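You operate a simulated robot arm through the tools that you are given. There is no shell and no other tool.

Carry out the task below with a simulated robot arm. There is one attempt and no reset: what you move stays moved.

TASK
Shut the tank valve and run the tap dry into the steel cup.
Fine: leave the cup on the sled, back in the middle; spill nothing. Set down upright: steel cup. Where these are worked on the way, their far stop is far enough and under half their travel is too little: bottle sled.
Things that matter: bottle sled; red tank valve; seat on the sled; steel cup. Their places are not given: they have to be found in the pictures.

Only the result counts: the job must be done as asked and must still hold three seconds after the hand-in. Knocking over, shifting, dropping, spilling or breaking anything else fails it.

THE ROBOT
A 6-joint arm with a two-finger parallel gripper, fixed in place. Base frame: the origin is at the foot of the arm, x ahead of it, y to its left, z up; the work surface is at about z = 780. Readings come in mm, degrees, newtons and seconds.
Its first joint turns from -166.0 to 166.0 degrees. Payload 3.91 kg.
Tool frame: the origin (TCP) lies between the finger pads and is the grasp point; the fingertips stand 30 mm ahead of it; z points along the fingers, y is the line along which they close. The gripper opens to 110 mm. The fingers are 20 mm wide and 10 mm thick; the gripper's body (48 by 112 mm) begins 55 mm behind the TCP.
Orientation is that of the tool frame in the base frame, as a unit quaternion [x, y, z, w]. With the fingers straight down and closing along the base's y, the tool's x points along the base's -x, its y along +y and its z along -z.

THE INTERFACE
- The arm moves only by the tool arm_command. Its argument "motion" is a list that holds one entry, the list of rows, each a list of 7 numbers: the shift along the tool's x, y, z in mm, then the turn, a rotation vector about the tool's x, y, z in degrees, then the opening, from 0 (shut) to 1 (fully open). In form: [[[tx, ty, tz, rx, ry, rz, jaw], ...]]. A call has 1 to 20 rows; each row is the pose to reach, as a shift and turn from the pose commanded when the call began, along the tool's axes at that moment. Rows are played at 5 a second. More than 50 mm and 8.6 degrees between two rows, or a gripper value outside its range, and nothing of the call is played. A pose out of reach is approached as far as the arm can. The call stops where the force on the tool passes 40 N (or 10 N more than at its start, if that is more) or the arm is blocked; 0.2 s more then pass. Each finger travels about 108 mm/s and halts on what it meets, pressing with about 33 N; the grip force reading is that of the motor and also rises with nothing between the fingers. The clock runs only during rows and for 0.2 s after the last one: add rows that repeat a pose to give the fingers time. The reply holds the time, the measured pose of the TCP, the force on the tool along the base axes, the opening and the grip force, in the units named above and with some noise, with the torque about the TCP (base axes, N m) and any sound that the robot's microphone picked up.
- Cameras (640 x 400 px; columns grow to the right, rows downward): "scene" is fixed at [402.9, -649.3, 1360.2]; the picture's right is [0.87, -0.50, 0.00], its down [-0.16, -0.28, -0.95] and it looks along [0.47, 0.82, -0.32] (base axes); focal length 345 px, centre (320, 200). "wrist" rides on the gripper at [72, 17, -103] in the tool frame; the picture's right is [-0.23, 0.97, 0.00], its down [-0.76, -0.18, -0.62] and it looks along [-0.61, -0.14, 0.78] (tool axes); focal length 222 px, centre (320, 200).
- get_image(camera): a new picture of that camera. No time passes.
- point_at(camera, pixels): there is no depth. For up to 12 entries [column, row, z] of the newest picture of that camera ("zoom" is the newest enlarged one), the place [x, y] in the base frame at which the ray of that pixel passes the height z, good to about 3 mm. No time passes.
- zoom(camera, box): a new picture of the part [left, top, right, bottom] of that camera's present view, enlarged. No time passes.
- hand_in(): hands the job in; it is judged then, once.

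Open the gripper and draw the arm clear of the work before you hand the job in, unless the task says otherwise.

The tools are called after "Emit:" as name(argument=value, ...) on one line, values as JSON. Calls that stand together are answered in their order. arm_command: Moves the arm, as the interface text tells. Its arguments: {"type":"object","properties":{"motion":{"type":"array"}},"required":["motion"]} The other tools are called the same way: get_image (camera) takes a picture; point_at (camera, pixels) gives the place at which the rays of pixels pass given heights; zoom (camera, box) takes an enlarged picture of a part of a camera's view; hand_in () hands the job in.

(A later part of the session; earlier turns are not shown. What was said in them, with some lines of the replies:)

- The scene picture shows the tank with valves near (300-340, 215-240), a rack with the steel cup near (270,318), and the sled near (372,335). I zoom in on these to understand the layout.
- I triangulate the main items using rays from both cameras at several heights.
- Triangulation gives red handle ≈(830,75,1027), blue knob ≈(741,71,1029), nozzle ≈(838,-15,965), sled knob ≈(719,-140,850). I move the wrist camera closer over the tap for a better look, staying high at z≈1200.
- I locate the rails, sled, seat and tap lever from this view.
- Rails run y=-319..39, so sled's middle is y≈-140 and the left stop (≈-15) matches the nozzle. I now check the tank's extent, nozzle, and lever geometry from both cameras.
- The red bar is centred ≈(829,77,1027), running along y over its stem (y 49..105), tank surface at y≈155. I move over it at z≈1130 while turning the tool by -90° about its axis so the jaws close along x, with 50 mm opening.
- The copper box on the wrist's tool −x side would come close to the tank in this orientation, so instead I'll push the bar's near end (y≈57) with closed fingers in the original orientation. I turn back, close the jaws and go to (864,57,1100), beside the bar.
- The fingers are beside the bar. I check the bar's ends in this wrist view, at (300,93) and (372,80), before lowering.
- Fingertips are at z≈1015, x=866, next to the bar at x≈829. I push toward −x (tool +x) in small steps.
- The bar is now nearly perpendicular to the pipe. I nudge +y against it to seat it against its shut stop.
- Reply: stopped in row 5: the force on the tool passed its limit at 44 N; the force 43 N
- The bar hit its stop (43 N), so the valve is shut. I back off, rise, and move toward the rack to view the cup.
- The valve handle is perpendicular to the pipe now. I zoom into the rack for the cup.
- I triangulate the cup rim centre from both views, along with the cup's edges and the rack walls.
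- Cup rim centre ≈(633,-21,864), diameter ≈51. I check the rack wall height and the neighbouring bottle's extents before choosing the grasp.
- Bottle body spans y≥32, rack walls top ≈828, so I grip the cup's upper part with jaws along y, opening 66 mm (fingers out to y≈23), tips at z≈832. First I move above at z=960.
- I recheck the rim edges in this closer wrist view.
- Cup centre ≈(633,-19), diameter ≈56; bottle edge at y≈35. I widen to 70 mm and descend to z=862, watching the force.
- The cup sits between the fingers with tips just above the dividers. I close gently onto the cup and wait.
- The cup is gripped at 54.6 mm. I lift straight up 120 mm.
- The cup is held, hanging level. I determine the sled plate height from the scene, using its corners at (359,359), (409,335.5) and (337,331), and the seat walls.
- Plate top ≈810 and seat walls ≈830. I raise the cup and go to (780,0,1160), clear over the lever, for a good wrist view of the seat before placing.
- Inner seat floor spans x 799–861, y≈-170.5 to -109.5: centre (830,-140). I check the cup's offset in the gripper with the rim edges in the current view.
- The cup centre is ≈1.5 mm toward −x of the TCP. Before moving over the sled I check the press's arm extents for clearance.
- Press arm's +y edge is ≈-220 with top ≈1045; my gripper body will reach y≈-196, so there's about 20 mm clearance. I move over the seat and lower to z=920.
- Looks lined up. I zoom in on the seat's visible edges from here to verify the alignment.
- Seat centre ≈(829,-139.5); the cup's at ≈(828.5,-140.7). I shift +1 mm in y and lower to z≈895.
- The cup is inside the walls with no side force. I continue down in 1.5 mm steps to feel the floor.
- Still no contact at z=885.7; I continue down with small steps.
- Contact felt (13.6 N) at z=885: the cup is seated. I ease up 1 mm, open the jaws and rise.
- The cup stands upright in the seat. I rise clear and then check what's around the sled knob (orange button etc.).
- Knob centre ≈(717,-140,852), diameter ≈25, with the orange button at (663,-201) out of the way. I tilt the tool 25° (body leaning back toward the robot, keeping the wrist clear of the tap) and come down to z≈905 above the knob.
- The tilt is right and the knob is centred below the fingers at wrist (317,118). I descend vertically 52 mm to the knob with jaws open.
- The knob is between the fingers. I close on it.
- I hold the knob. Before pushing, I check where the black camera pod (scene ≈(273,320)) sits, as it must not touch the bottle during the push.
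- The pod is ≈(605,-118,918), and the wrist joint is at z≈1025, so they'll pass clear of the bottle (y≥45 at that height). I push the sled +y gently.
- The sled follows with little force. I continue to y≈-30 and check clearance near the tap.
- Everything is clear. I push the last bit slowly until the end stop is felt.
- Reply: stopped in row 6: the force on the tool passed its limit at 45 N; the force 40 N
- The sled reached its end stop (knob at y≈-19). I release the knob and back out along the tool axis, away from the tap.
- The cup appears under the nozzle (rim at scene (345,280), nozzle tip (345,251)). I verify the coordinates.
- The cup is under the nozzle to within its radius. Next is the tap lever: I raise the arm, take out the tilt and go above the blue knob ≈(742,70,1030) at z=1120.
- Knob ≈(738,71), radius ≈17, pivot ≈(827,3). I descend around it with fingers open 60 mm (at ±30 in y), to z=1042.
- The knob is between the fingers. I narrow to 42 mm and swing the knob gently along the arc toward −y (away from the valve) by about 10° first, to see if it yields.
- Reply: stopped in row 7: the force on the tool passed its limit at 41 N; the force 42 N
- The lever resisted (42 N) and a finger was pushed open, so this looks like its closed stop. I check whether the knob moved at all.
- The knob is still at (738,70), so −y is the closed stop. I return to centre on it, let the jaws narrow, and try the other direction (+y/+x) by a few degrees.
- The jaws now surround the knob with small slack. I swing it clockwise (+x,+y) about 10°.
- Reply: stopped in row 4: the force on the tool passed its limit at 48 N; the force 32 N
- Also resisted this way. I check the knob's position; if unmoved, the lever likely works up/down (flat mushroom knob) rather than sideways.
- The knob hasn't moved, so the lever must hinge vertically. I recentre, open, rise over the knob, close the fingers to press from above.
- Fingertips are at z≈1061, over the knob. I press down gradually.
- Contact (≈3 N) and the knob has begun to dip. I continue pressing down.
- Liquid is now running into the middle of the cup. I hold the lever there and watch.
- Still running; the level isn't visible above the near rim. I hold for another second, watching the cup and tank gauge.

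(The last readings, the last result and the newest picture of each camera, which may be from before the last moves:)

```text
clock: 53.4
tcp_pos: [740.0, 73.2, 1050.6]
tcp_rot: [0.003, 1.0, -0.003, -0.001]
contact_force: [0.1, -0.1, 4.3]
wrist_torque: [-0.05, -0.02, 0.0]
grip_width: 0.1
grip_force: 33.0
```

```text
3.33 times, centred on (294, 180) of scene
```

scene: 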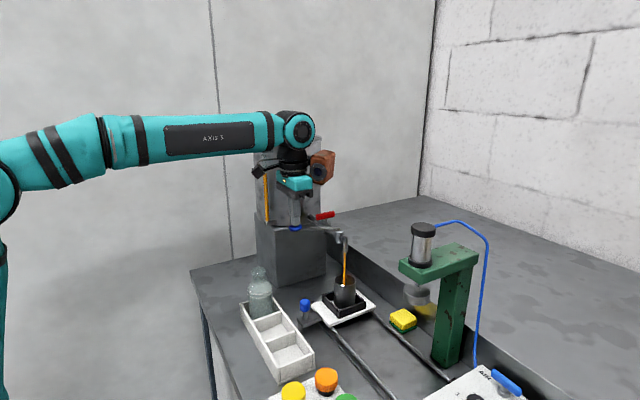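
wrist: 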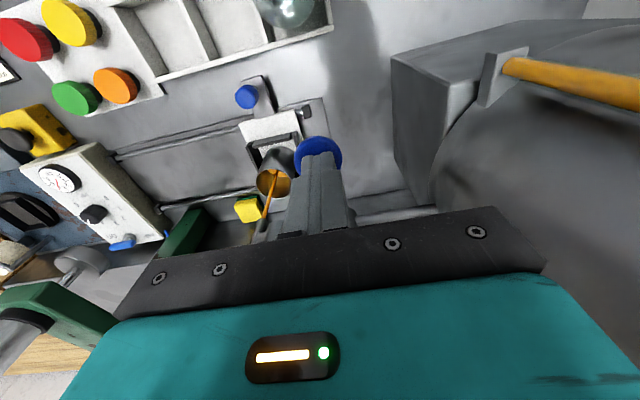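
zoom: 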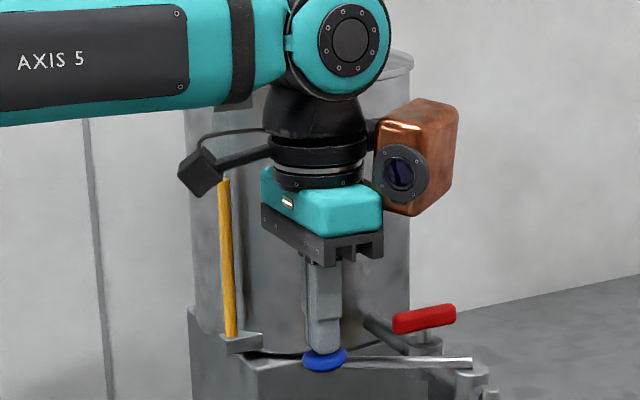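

Only a shallow pool at the cup bottom so far. I hold another 2 s.

Emit:
arm_command(motion=[[[0, 0, 0, 0, 0, 0, 0], [0, 0, 0, 0, 0, 0, 0], [0, 0, 0, 0, 0, 0, 0], [0, 0, 0, 0, 0, 0, 0], [0, 0, 0, 0, 0, 0, 0], [0, 0, 0, 0, 0, 0, 0], [0, 0, 0, 0, 0, 0, 0], [0, 0, 0, 0, 0, 0, 0], [0, 0, 0, 0, 0, 0, 0], [0, 0, 0, 0, 0, 0, 0]]])

Emit:
zoom(camera="wrist", box=[230, 120, 350, 240])

Emit:
zoom(camera="scene", box=[270, 180, 398, 300])

```text
clock: 55.6
tcp_pos: [740.3, 72.4, 1050.2]
tcp_rot: [0.003, 1.0, -0.003, -0.001]
contact_force: [-0.2, -0.4, 3.3]
wrist_torque: [-0.05, 0.0, 0.03]
grip_width: 0.0
grip_force: 32.6
```

```text
3.33 times, centred on (290, 180) of wrist
```

zoom: 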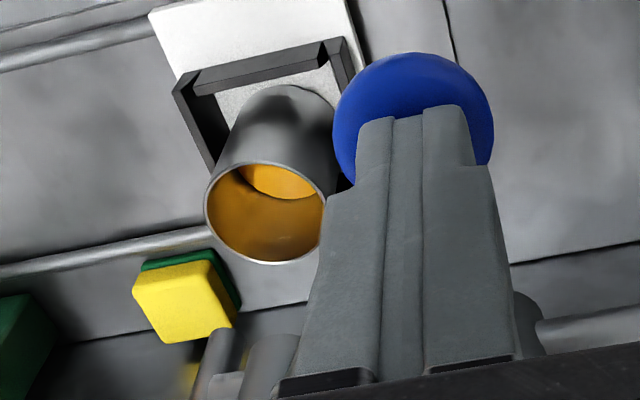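

```text
3.33 times, centred on (334, 240) of scene
```

zoom: 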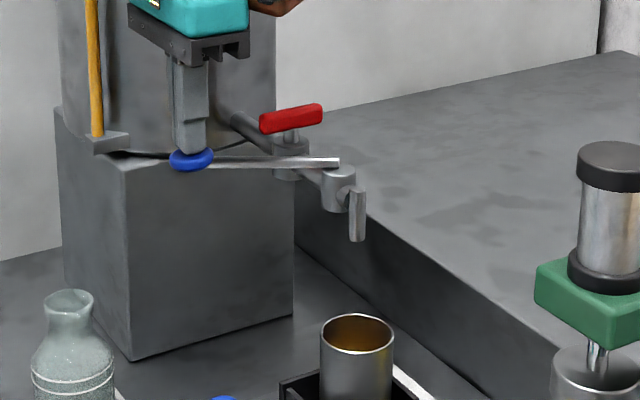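

The stream has stopped — the pipe seems dry. I press a little further and hold 2 s to make sure nothing more comes.

Emit:
arm_command(motion=[[[0, 0, 2, 0, 0, 0, 0], [0, 0, 4, 0, 0, 0, 0], [0, 0, 6, 0, 0, 0, 0], [0, 0, 8, 0, 0, 0, 0], [0, 0, 8, 0, 0, 0, 0], [0, 0, 8, 0, 0, 0, 0], [0, 0, 8, 0, 0, 0, 0], [0, 0, 8, 0, 0, 0, 0], [0, 0, 8, 0, 0, 0, 0], [0, 0, 8, 0, 0, 0, 0], [0, 0, 8, 0, 0, 0, 0], [0, 0, 8, 0, 0, 0, 0]]])

Emit:
zoom(camera="wrist", box=[230, 120, 350, 240])

Emit:
zoom(camera="scene", box=[270, 180, 398, 300])

```text
clock: 58.2
tcp_pos: [739.6, 73.1, 1042.7]
tcp_rot: [0.004, 1.0, -0.004, 0.0]
contact_force: [-1.9, 0.3, 4.3]
wrist_torque: [-0.04, 0.0, 0.03]
grip_width: 0.3
grip_force: 32.3
```

```text
3.33 times, centred on (290, 180) of wrist
```

zoom: 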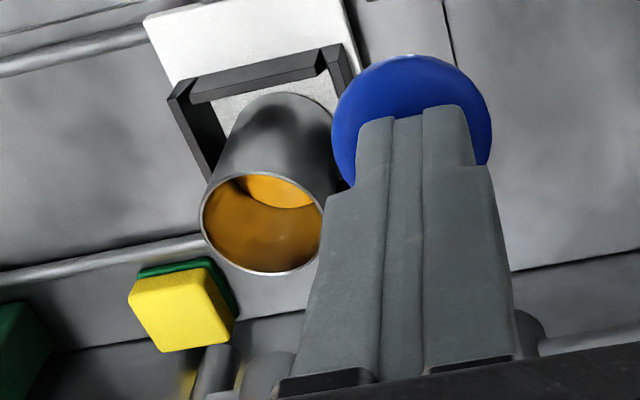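

```text
3.33 times, centred on (334, 240) of scene
```

zoom: 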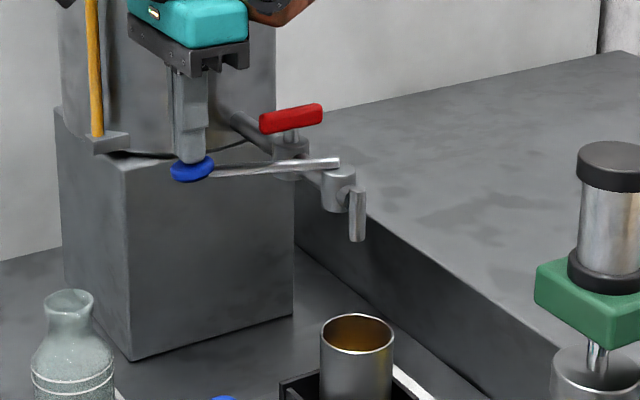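

Nothing more comes: the tap is dry. I release the lever and rise.

Emit:
arm_command(motion=[[[0, 0, -5, 0, 0, 0, 0], [0, 0, -12, 0, 0, 0, 0], [0, 0, -25, 0, 0, 0, 0], [0, 0, -50, 0, 0, 0, 0], [0, 0, -80, 0, 0, 0, 0.2], [0, 0, -80, 0, 0, 0, 0.4]]])

Emit:
zoom(camera="scene", box=[270, 180, 398, 300])

Emit:
get_image(camera="wrist")

```text
clock: 59.6
tcp_pos: [738.8, 72.1, 1123.0]
tcp_rot: [0.004, 1.0, -0.004, 0.0]
contact_force: [-0.4, 0.4, -0.6]
wrist_torque: [0.0, 0.02, -0.03]
grip_width: 44.0
grip_force: 0.0
```

```text
3.33 times, centred on (334, 240) of scene
```

zoom: 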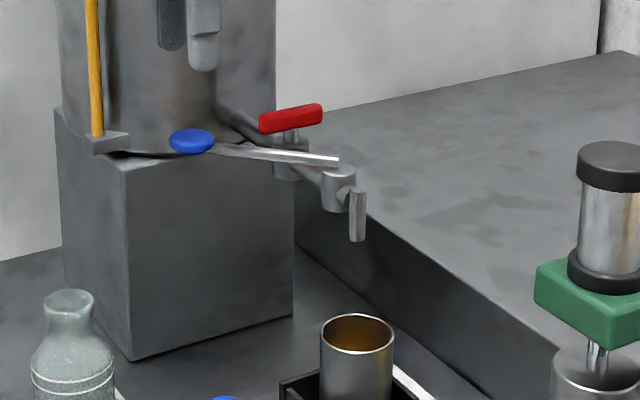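

```text
taken
```

wrist: 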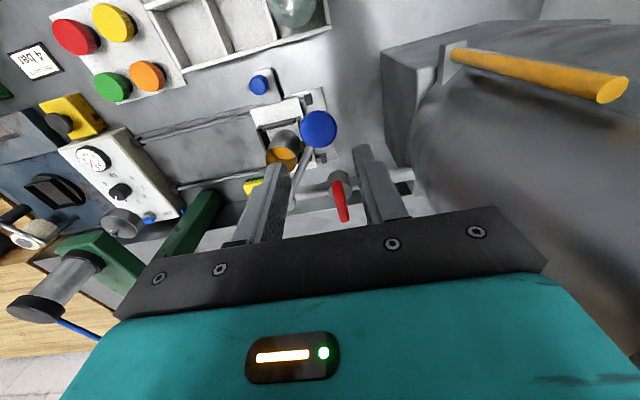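

The lever sprang back shut and the cup holds the liquid. I go back to the tilted pose behind the sled knob, reversing my earlier path.

Emit:
arm_command(motion=[[[20, -25, 0, 0, 0, 0, 0.55], [40, -55, 0, 0, -6, 0, 0.55], [67, -88, 20, 0, -12, 0, 0.55], [67, -88, 65, 0, -19, 0, 0.55], [67, -88, 110, 0, -25, 0, 0.55], [67, -88, 155, 0, -25, 0, 0.55], [67, -88, 168, 0, -25, 0, 0.55], [67, -88, 168, 0, -25, 0, 0.55]]])

Emit:
get_image(camera="wrist")

Emit:
zoom(camera="scene", box=[240, 200, 400, 340])

```text
clock: 61.4
tcp_pos: [673.0, -16.1, 956.3]
tcp_rot: [0.002, 0.976, -0.004, 0.216]
contact_force: [-0.6, 0.8, 0.1]
wrist_torque: [0.03, 0.01, 0.0]
grip_width: 60.3
grip_force: 0.1
```

```text
taken
```

wrist: 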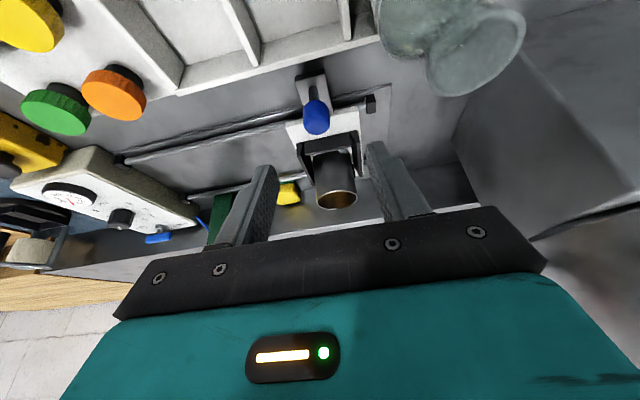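

```text
2.86 times, centred on (320, 270) of scene
```

zoom: 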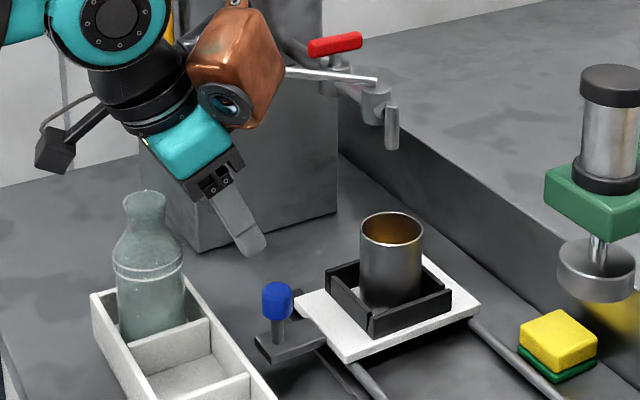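

Emit:
point_at(camera="wrist", pixels=[[317, 117, 852], [303, 119, 852], [330, 117, 852], [315, 92, 830]])

Emit:
point_at(camera="scene", pixels=[[305, 304.8, 852], [300, 305, 852], [310, 305, 852]])

```text
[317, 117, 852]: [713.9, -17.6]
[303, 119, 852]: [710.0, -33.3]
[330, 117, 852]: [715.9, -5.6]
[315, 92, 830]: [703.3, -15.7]
```

```text
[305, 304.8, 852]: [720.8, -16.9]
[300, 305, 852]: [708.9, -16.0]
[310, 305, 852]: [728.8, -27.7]
```

Knob y≈-18. I advance along the tool axis to it with open jaws.

Emit:
arm_command(motion=[[[1, -2, 35, 0, 0, 0, 0.55], [2, -2, 70, 0, 0, 0, 0.55], [3, -2, 95, 0, 0, 0, 0.55], [3, -2, 108, 0, 0, 0, 0.55], [3, -2, 112.5, 0, 0, 0, 0.55], [3, -2, 112.5, 0, 0, 0, 0.55]]])

Emit:
get_image(camera="wrist")

```text
clock: 62.8
tcp_pos: [716.7, -17.6, 852.1]
tcp_rot: [0.002, 0.976, -0.003, 0.216]
contact_force: [0.3, -0.2, -0.1]
wrist_torque: [0.0, -0.01, 0.03]
grip_width: 60.5
grip_force: 0.1
```

```text
taken
```

wrist: 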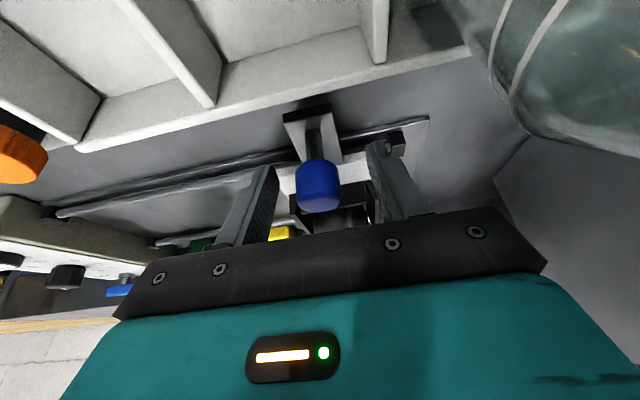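

I close gently on the knob.

Emit:
arm_command(motion=[[[0, 0, 0, 0, 0, 0, 0.4], [0, 0, 0, 0, 0, 0, 0.32], [0, 0, 0, 0, 0, 0, 0.27], [0, 0, 0, 0, 0, 0, 0.23], [0, 0, 0, 0, 0, 0, 0.18], [0, 0, 0, 0, 0, 0, 0.12], [0, 0, 0, 0, 0, 0, 0.1], [0, 0, 0, 0, 0, 0, 0.1]]])

```text
clock: 64.6
tcp_pos: [717.0, -18.9, 851.9]
tcp_rot: [0.002, 0.976, -0.004, 0.216]
contact_force: [0.9, -14.3, 0.6]
wrist_torque: [-0.14, 0.05, -0.08]
grip_width: 25.2
grip_force: 45.5
```

Gripped at 25.2 mm. I pull the sled back toward the middle slowly and smoothly.

Emit:
arm_command(motion=[[[0, -1, 0, 0, 0, 0, 0.1], [0, -2.5, 0, 0, 0, 0, 0.1], [0, -4.5, 0, 0, 0, 0, 0.1], [0, -7, 0, 0, 0, 0, 0.1], [0, -10, 0, 0, 0, 0, 0.1], [0, -13.5, 0, 0, 0, 0, 0.1], [0, -17.5, 0, 0, 0, 0, 0.1], [0, -22, 0, 0, 0, 0, 0.1], [0, -26.5, 0, 0, 0, 0, 0.1], [0, -31, 0, 0, 0, 0, 0.1], [0, -35.5, 0, 0, 0, 0, 0.1], [0, -40, 0, 0, 0, 0, 0.1], [0, -44.5, 0, 0, 0, 0, 0.1], [0, -49, 0, 0, 0, 0, 0.1], [0, -53, 0, 0, 0, 0, 0.1], [0, -56.5, 0, 0, 0, 0, 0.1], [0, -59.5, 0, 0, 0, 0, 0.1], [0, -61.5, 0, 0, 0, 0, 0.1], [0, -62.5, 0, 0, 0, 0, 0.1], [0, -63, 0, 0, 0, 0, 0.1]]])

Emit:
zoom(camera="scene", box=[260, 220, 420, 360])

```text
clock: 68.8
tcp_pos: [717.8, -83.0, 851.8]
tcp_rot: [0.002, 0.976, -0.004, 0.216]
contact_force: [21.6, 0.3, 7.8]
wrist_torque: [-0.01, -0.19, 0.02]
grip_width: 25.5
grip_force: 45.1
```

```text
2.86 times, centred on (340, 290) of scene
```

zoom: 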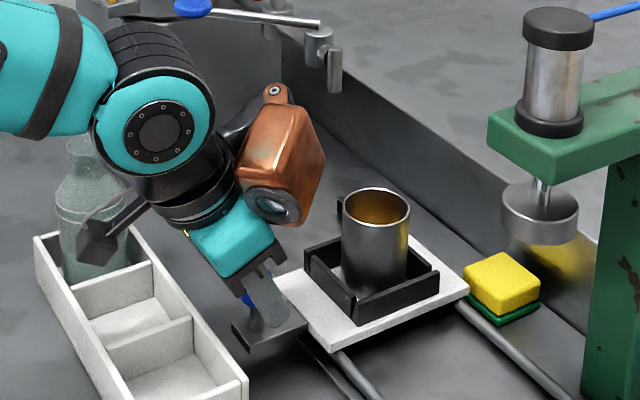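

Halfway, cup steady. There's 22 N side load along x, so I correct 2 mm in +x while continuing slowly toward y≈-140.

Emit:
arm_command(motion=[[[-0.8, -0.5, 0.4, 0, 0, 0, 0.1], [-1.6, -1.5, 0.8, 0, 0, 0, 0.1], [-1.8, -3.5, 0.8, 0, 0, 0, 0.1], [-1.8, -6.5, 0.8, 0, 0, 0, 0.1], [-1.8, -10, 0.8, 0, 0, 0, 0.1], [-1.8, -14, 0.8, 0, 0, 0, 0.1], [-1.8, -18.5, 0.8, 0, 0, 0, 0.1], [-1.8, -23, 0.8, 0, 0, 0, 0.1], [-1.8, -27.5, 0.8, 0, 0, 0, 0.1], [-1.8, -32, 0.8, 0, 0, 0, 0.1], [-1.8, -36, 0.8, 0, 0, 0, 0.1], [-1.8, -40, 0.8, 0, 0, 0, 0.1], [-1.8, -43.5, 0.8, 0, 0, 0, 0.1], [-1.8, -46.5, 0.8, 0, 0, 0, 0.1], [-1.8, -49, 0.8, 0, 0, 0, 0.1], [-1.8, -51, 0.8, 0, 0, 0, 0.1], [-1.8, -52.5, 0.8, 0, 0, 0, 0.1], [-1.8, -53.5, 0.8, 0, 0, 0, 0.1], [-1.8, -54, 0.8, 0, 0, 0, 0.1], [-1.8, -54, 0.8, 0, 0, 0, 0.1]]])

Emit:
zoom(camera="scene", box=[260, 240, 420, 380])

Emit:
get_image(camera="wrist")

```text
clock: 71.5
tcp_pos: [716.4, -122.9, 852.0]
tcp_rot: [0.002, 0.977, -0.003, 0.214]
contact_force: [-13.8, -1.0, 3.7]
wrist_torque: [0.05, -0.18, -0.14]
grip_width: 25.3
grip_force: 45.3
stopped in row 13: the force on the tool passed its limit at 41 N (the readings are from after the stop); the commanded pose is now the measured one
```

```text
2.86 times, centred on (340, 310) of scene
```

zoom: 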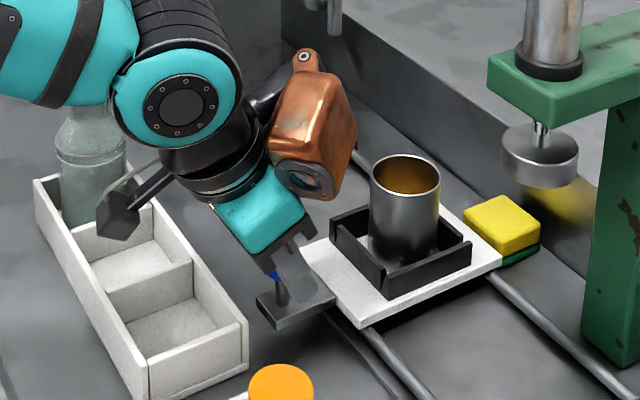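

```text
taken
```

wrist: 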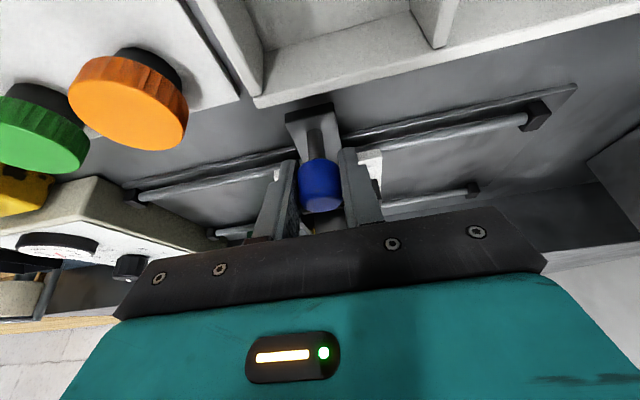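

The sled is at y≈-123; the stop was side load from my x over-correction (now −14 N). I take back 1.5 mm in x and continue slowly, 12 mm.

Emit:
arm_command(motion=[[[0.7, 0, -0.3, 0, 0, 0, 0.1], [1.3, -0.5, -0.6, 0, 0, 0, 0.1], [1.3, -1.5, -0.6, 0, 0, 0, 0.1], [1.3, -3, -0.6, 0, 0, 0, 0.1], [1.3, -5, -0.6, 0, 0, 0, 0.1], [1.3, -7, -0.6, 0, 0, 0, 0.1], [1.3, -9, -0.6, 0, 0, 0, 0.1], [1.3, -10.5, -0.6, 0, 0, 0, 0.1], [1.3, -11.5, -0.6, 0, 0, 0, 0.1], [1.3, -12, -0.6, 0, 0, 0, 0.1]]])

```text
clock: 73.7
tcp_pos: [718.3, -134.2, 851.5]
tcp_rot: [0.001, 0.977, -0.003, 0.215]
contact_force: [34.1, -1.3, 13.8]
wrist_torque: [0.04, -0.59, 0.0]
grip_width: 25.5
grip_force: 45.2
```

x is stiff (~34 N/mm); I give back 1 mm in +x and read the pose again.

Emit:
arm_command(motion=[[[-0.5, 0, 0.2, 0, 0, 0, 0.1], [-0.9, 0, 0.4, 0, 0, 0, 0.1], [-0.9, 0, 0.4, 0, 0, 0, 0.1]]])

Emit:
arm_command(motion=[[[0, -0.5, 0, 0, 0, 0, 0.1], [0, -1.5, 0, 0, 0, 0, 0.1], [0, -2.5, 0, 0, 0, 0, 0.1], [0, -3.5, 0, 0, 0, 0, 0.1], [0, -4, 0, 0, 0, 0, 0.1], [0, -4, 0, 0, 0, 0, 0.1]]])

Emit:
get_image(camera="scene")

Emit:
zoom(camera="scene", box=[300, 290, 428, 370])

```text
clock: 74.5
tcp_pos: [717.0, -134.4, 852.7]
tcp_rot: [0.003, 0.977, -0.004, 0.215]
contact_force: [21.0, -1.4, 16.2]
wrist_torque: [-0.05, -0.1, -0.01]
grip_width: 25.3
grip_force: 44.9
```

```text
clock: 75.9
tcp_pos: [716.2, -138.2, 852.4]
tcp_rot: [0.002, 0.977, -0.004, 0.214]
contact_force: [10.7, -1.2, 16.3]
wrist_torque: [-0.05, -0.24, 0.07]
grip_width: 25.4
grip_force: 44.9
```

```text
taken
```

scene: 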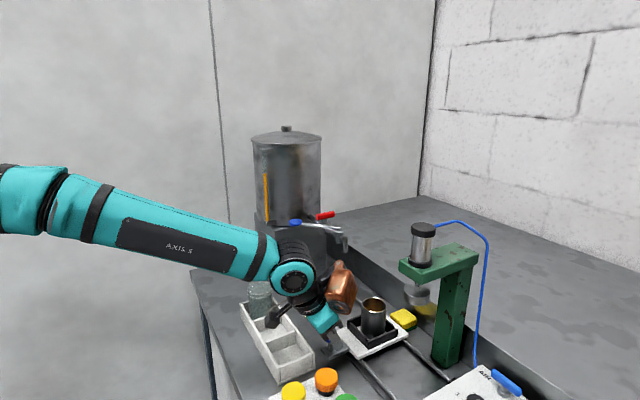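

```text
5.00 times, centred on (364, 330) of scene
```

zoom: 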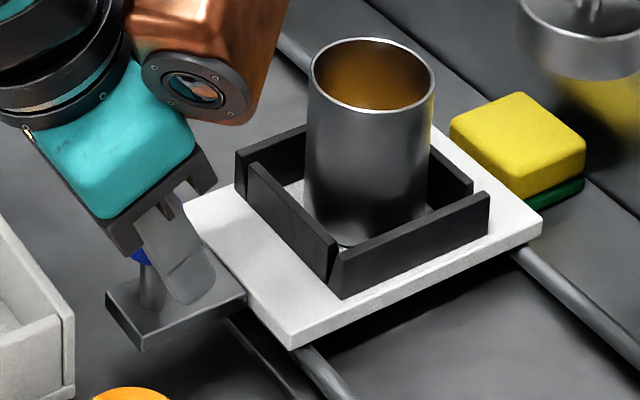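

Comparing with the first image, the plate corners are within 1 px of the original (408.2/334.4 vs 408.6/334.4). I move the last 2 mm to y≈-140.

Emit:
arm_command(motion=[[[-0.1, -0.5, 0, 0, 0, 0, 0.1], [-0.2, -1.2, 0, 0, 0, 0, 0.1], [-0.2, -1.8, 0, 0, 0, 0, 0.1], [-0.2, -2, 0, 0, 0, 0, 0.1], [-0.2, -2, 0, 0, 0, 0, 0.1]]])

Emit:
zoom(camera="scene", box=[320, 290, 448, 370])

```text
clock: 77.1
tcp_pos: [716.8, -140.5, 850.8]
tcp_rot: [0.002, 0.976, -0.003, 0.216]
contact_force: [1.7, 1.0, 11.7]
wrist_torque: [0.0, 0.17, 0.06]
grip_width: 25.6
grip_force: 45.3
```

```text
5.00 times, centred on (384, 330) of scene
```

zoom: 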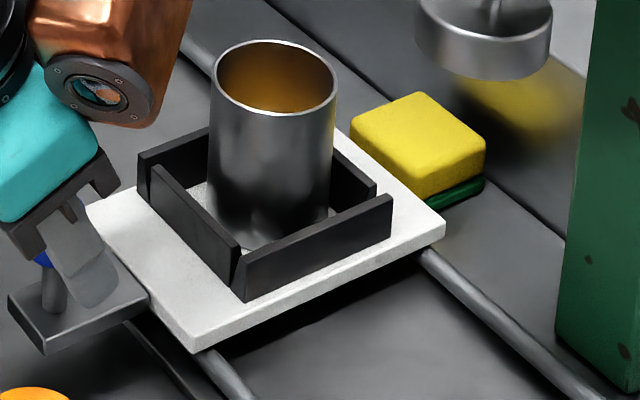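

The plate corners now coincide with the original picture ((443,222), (190,352), (43,355)). I release the knob gently and back out along the tool axis.

Emit:
arm_command(motion=[[[0, 0, 0, 0, 0, 0, 0.2], [0, 0, 0, 0, 0, 0, 0.3], [0, 0, 0, 0, 0, 0, 0.45], [0, 0, 0, 0, 0, 0, 0.55], [0, 0, -12, 0, 0, 0, 0.55], [0, 0, -35, 0, 0, 0, 0.55], [0, 0, -70, 0, 0, 0, 0.55], [0, 0, -110, 0, 0, 0, 0.55], [0, 0, -150, 0, 0, 0, 0.55], [0, 0, -190, 0, 0, 0, 0.55], [0, 0, -230, 0, 0, 0, 0.55], [0, 0, -230, 0, 0, 0, 0.55]]])

Emit:
get_image(camera="scene")

Emit:
zoom(camera="scene", box=[320, 290, 448, 370])

Emit:
get_image(camera="wrist")

```text
clock: 79.7
tcp_pos: [621.1, -139.7, 1061.1]
tcp_rot: [0.002, 0.977, -0.004, 0.215]
contact_force: [-0.3, -0.2, 0.0]
wrist_torque: [0.0, 0.01, 0.01]
grip_width: 60.4
grip_force: 0.0
```

```text
taken
```

scene: 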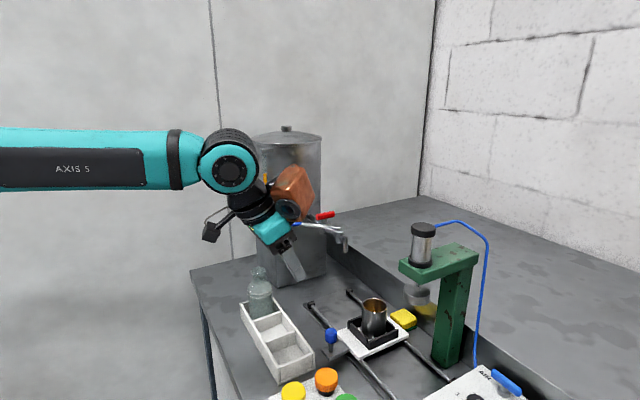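

```text
5.00 times, centred on (384, 330) of scene
```

zoom: 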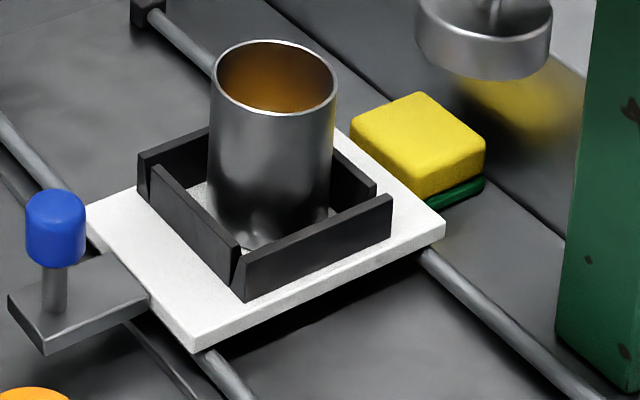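

```text
taken
```

wrist: 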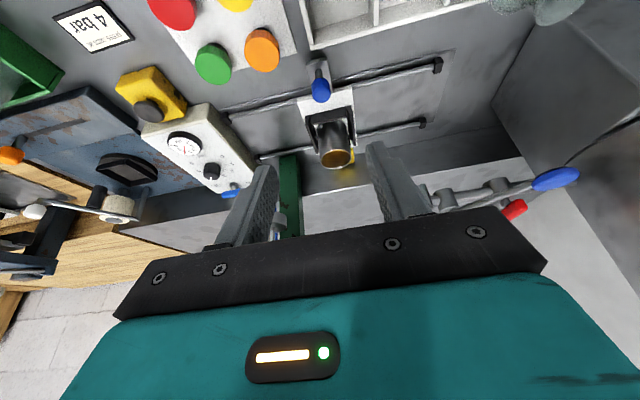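

The sled is in the middle with the cup upright, the valve handle crosswise, the tap dry with its lever back up, and no liquid on the table. I open the gripper fully and draw back a little further.

Emit:
arm_command(motion=[[[0, 0, -30, 0, 0, 0, 0.8], [0, 0, -60, 0, 0, 0, 1], [0, 0, -60, 0, 0, 0, 1], [0, 0, -60, 0, 0, 0, 1]]])

Emit:
zoom(camera="scene", box=[240, 190, 440, 370])

```text
clock: 80.7
tcp_pos: [594.8, -139.0, 1115.2]
tcp_rot: [0.002, 0.977, -0.003, 0.215]
contact_force: [1.0, -0.4, 0.0]
wrist_torque: [0.0, 0.01, 0.08]
grip_width: 110.1
grip_force: 0.1
```

```text
2.22 times, centred on (340, 280) of scene
```

zoom: 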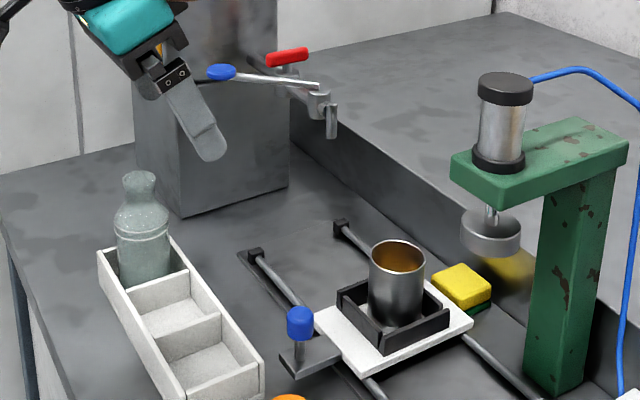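

The picture shows everything in its place: valve shut, tap dry, cup upright on the sled in the middle, and the gripper open and clear. I hand in.

Emit:
hand_in()

```text
The job is handed in.
```

The job is handed in. The red tank valve is shut, the tap has been run dry into the steel cup, and the cup is upright in its seat on the sled.

- **Valve:** I turned the red handle a quarter turn until it hit its stop, so it now sits across the pipe.
- **Tap:** The lever works by pressing down. I held it down until the stream stopped, then pressed further for about two more seconds and nothing else came out. It sprang back up when I let go.
- **Sled:** I pushed it to its far stop under the tap to fill the cup. I then drew it back slowly to the middle, where it lines up with the first picture.
- **Spills and other items:** The last pictures show no liquid outside the cup, and the bottle, rack and sponge look unmoved. The gripper is open and the arm is clear.

Before finding that the lever presses down, I tried it sideways both ways. Each try stopped at the force limit (about 40–50 N) and the lever did not move. It worked normally afterwards.
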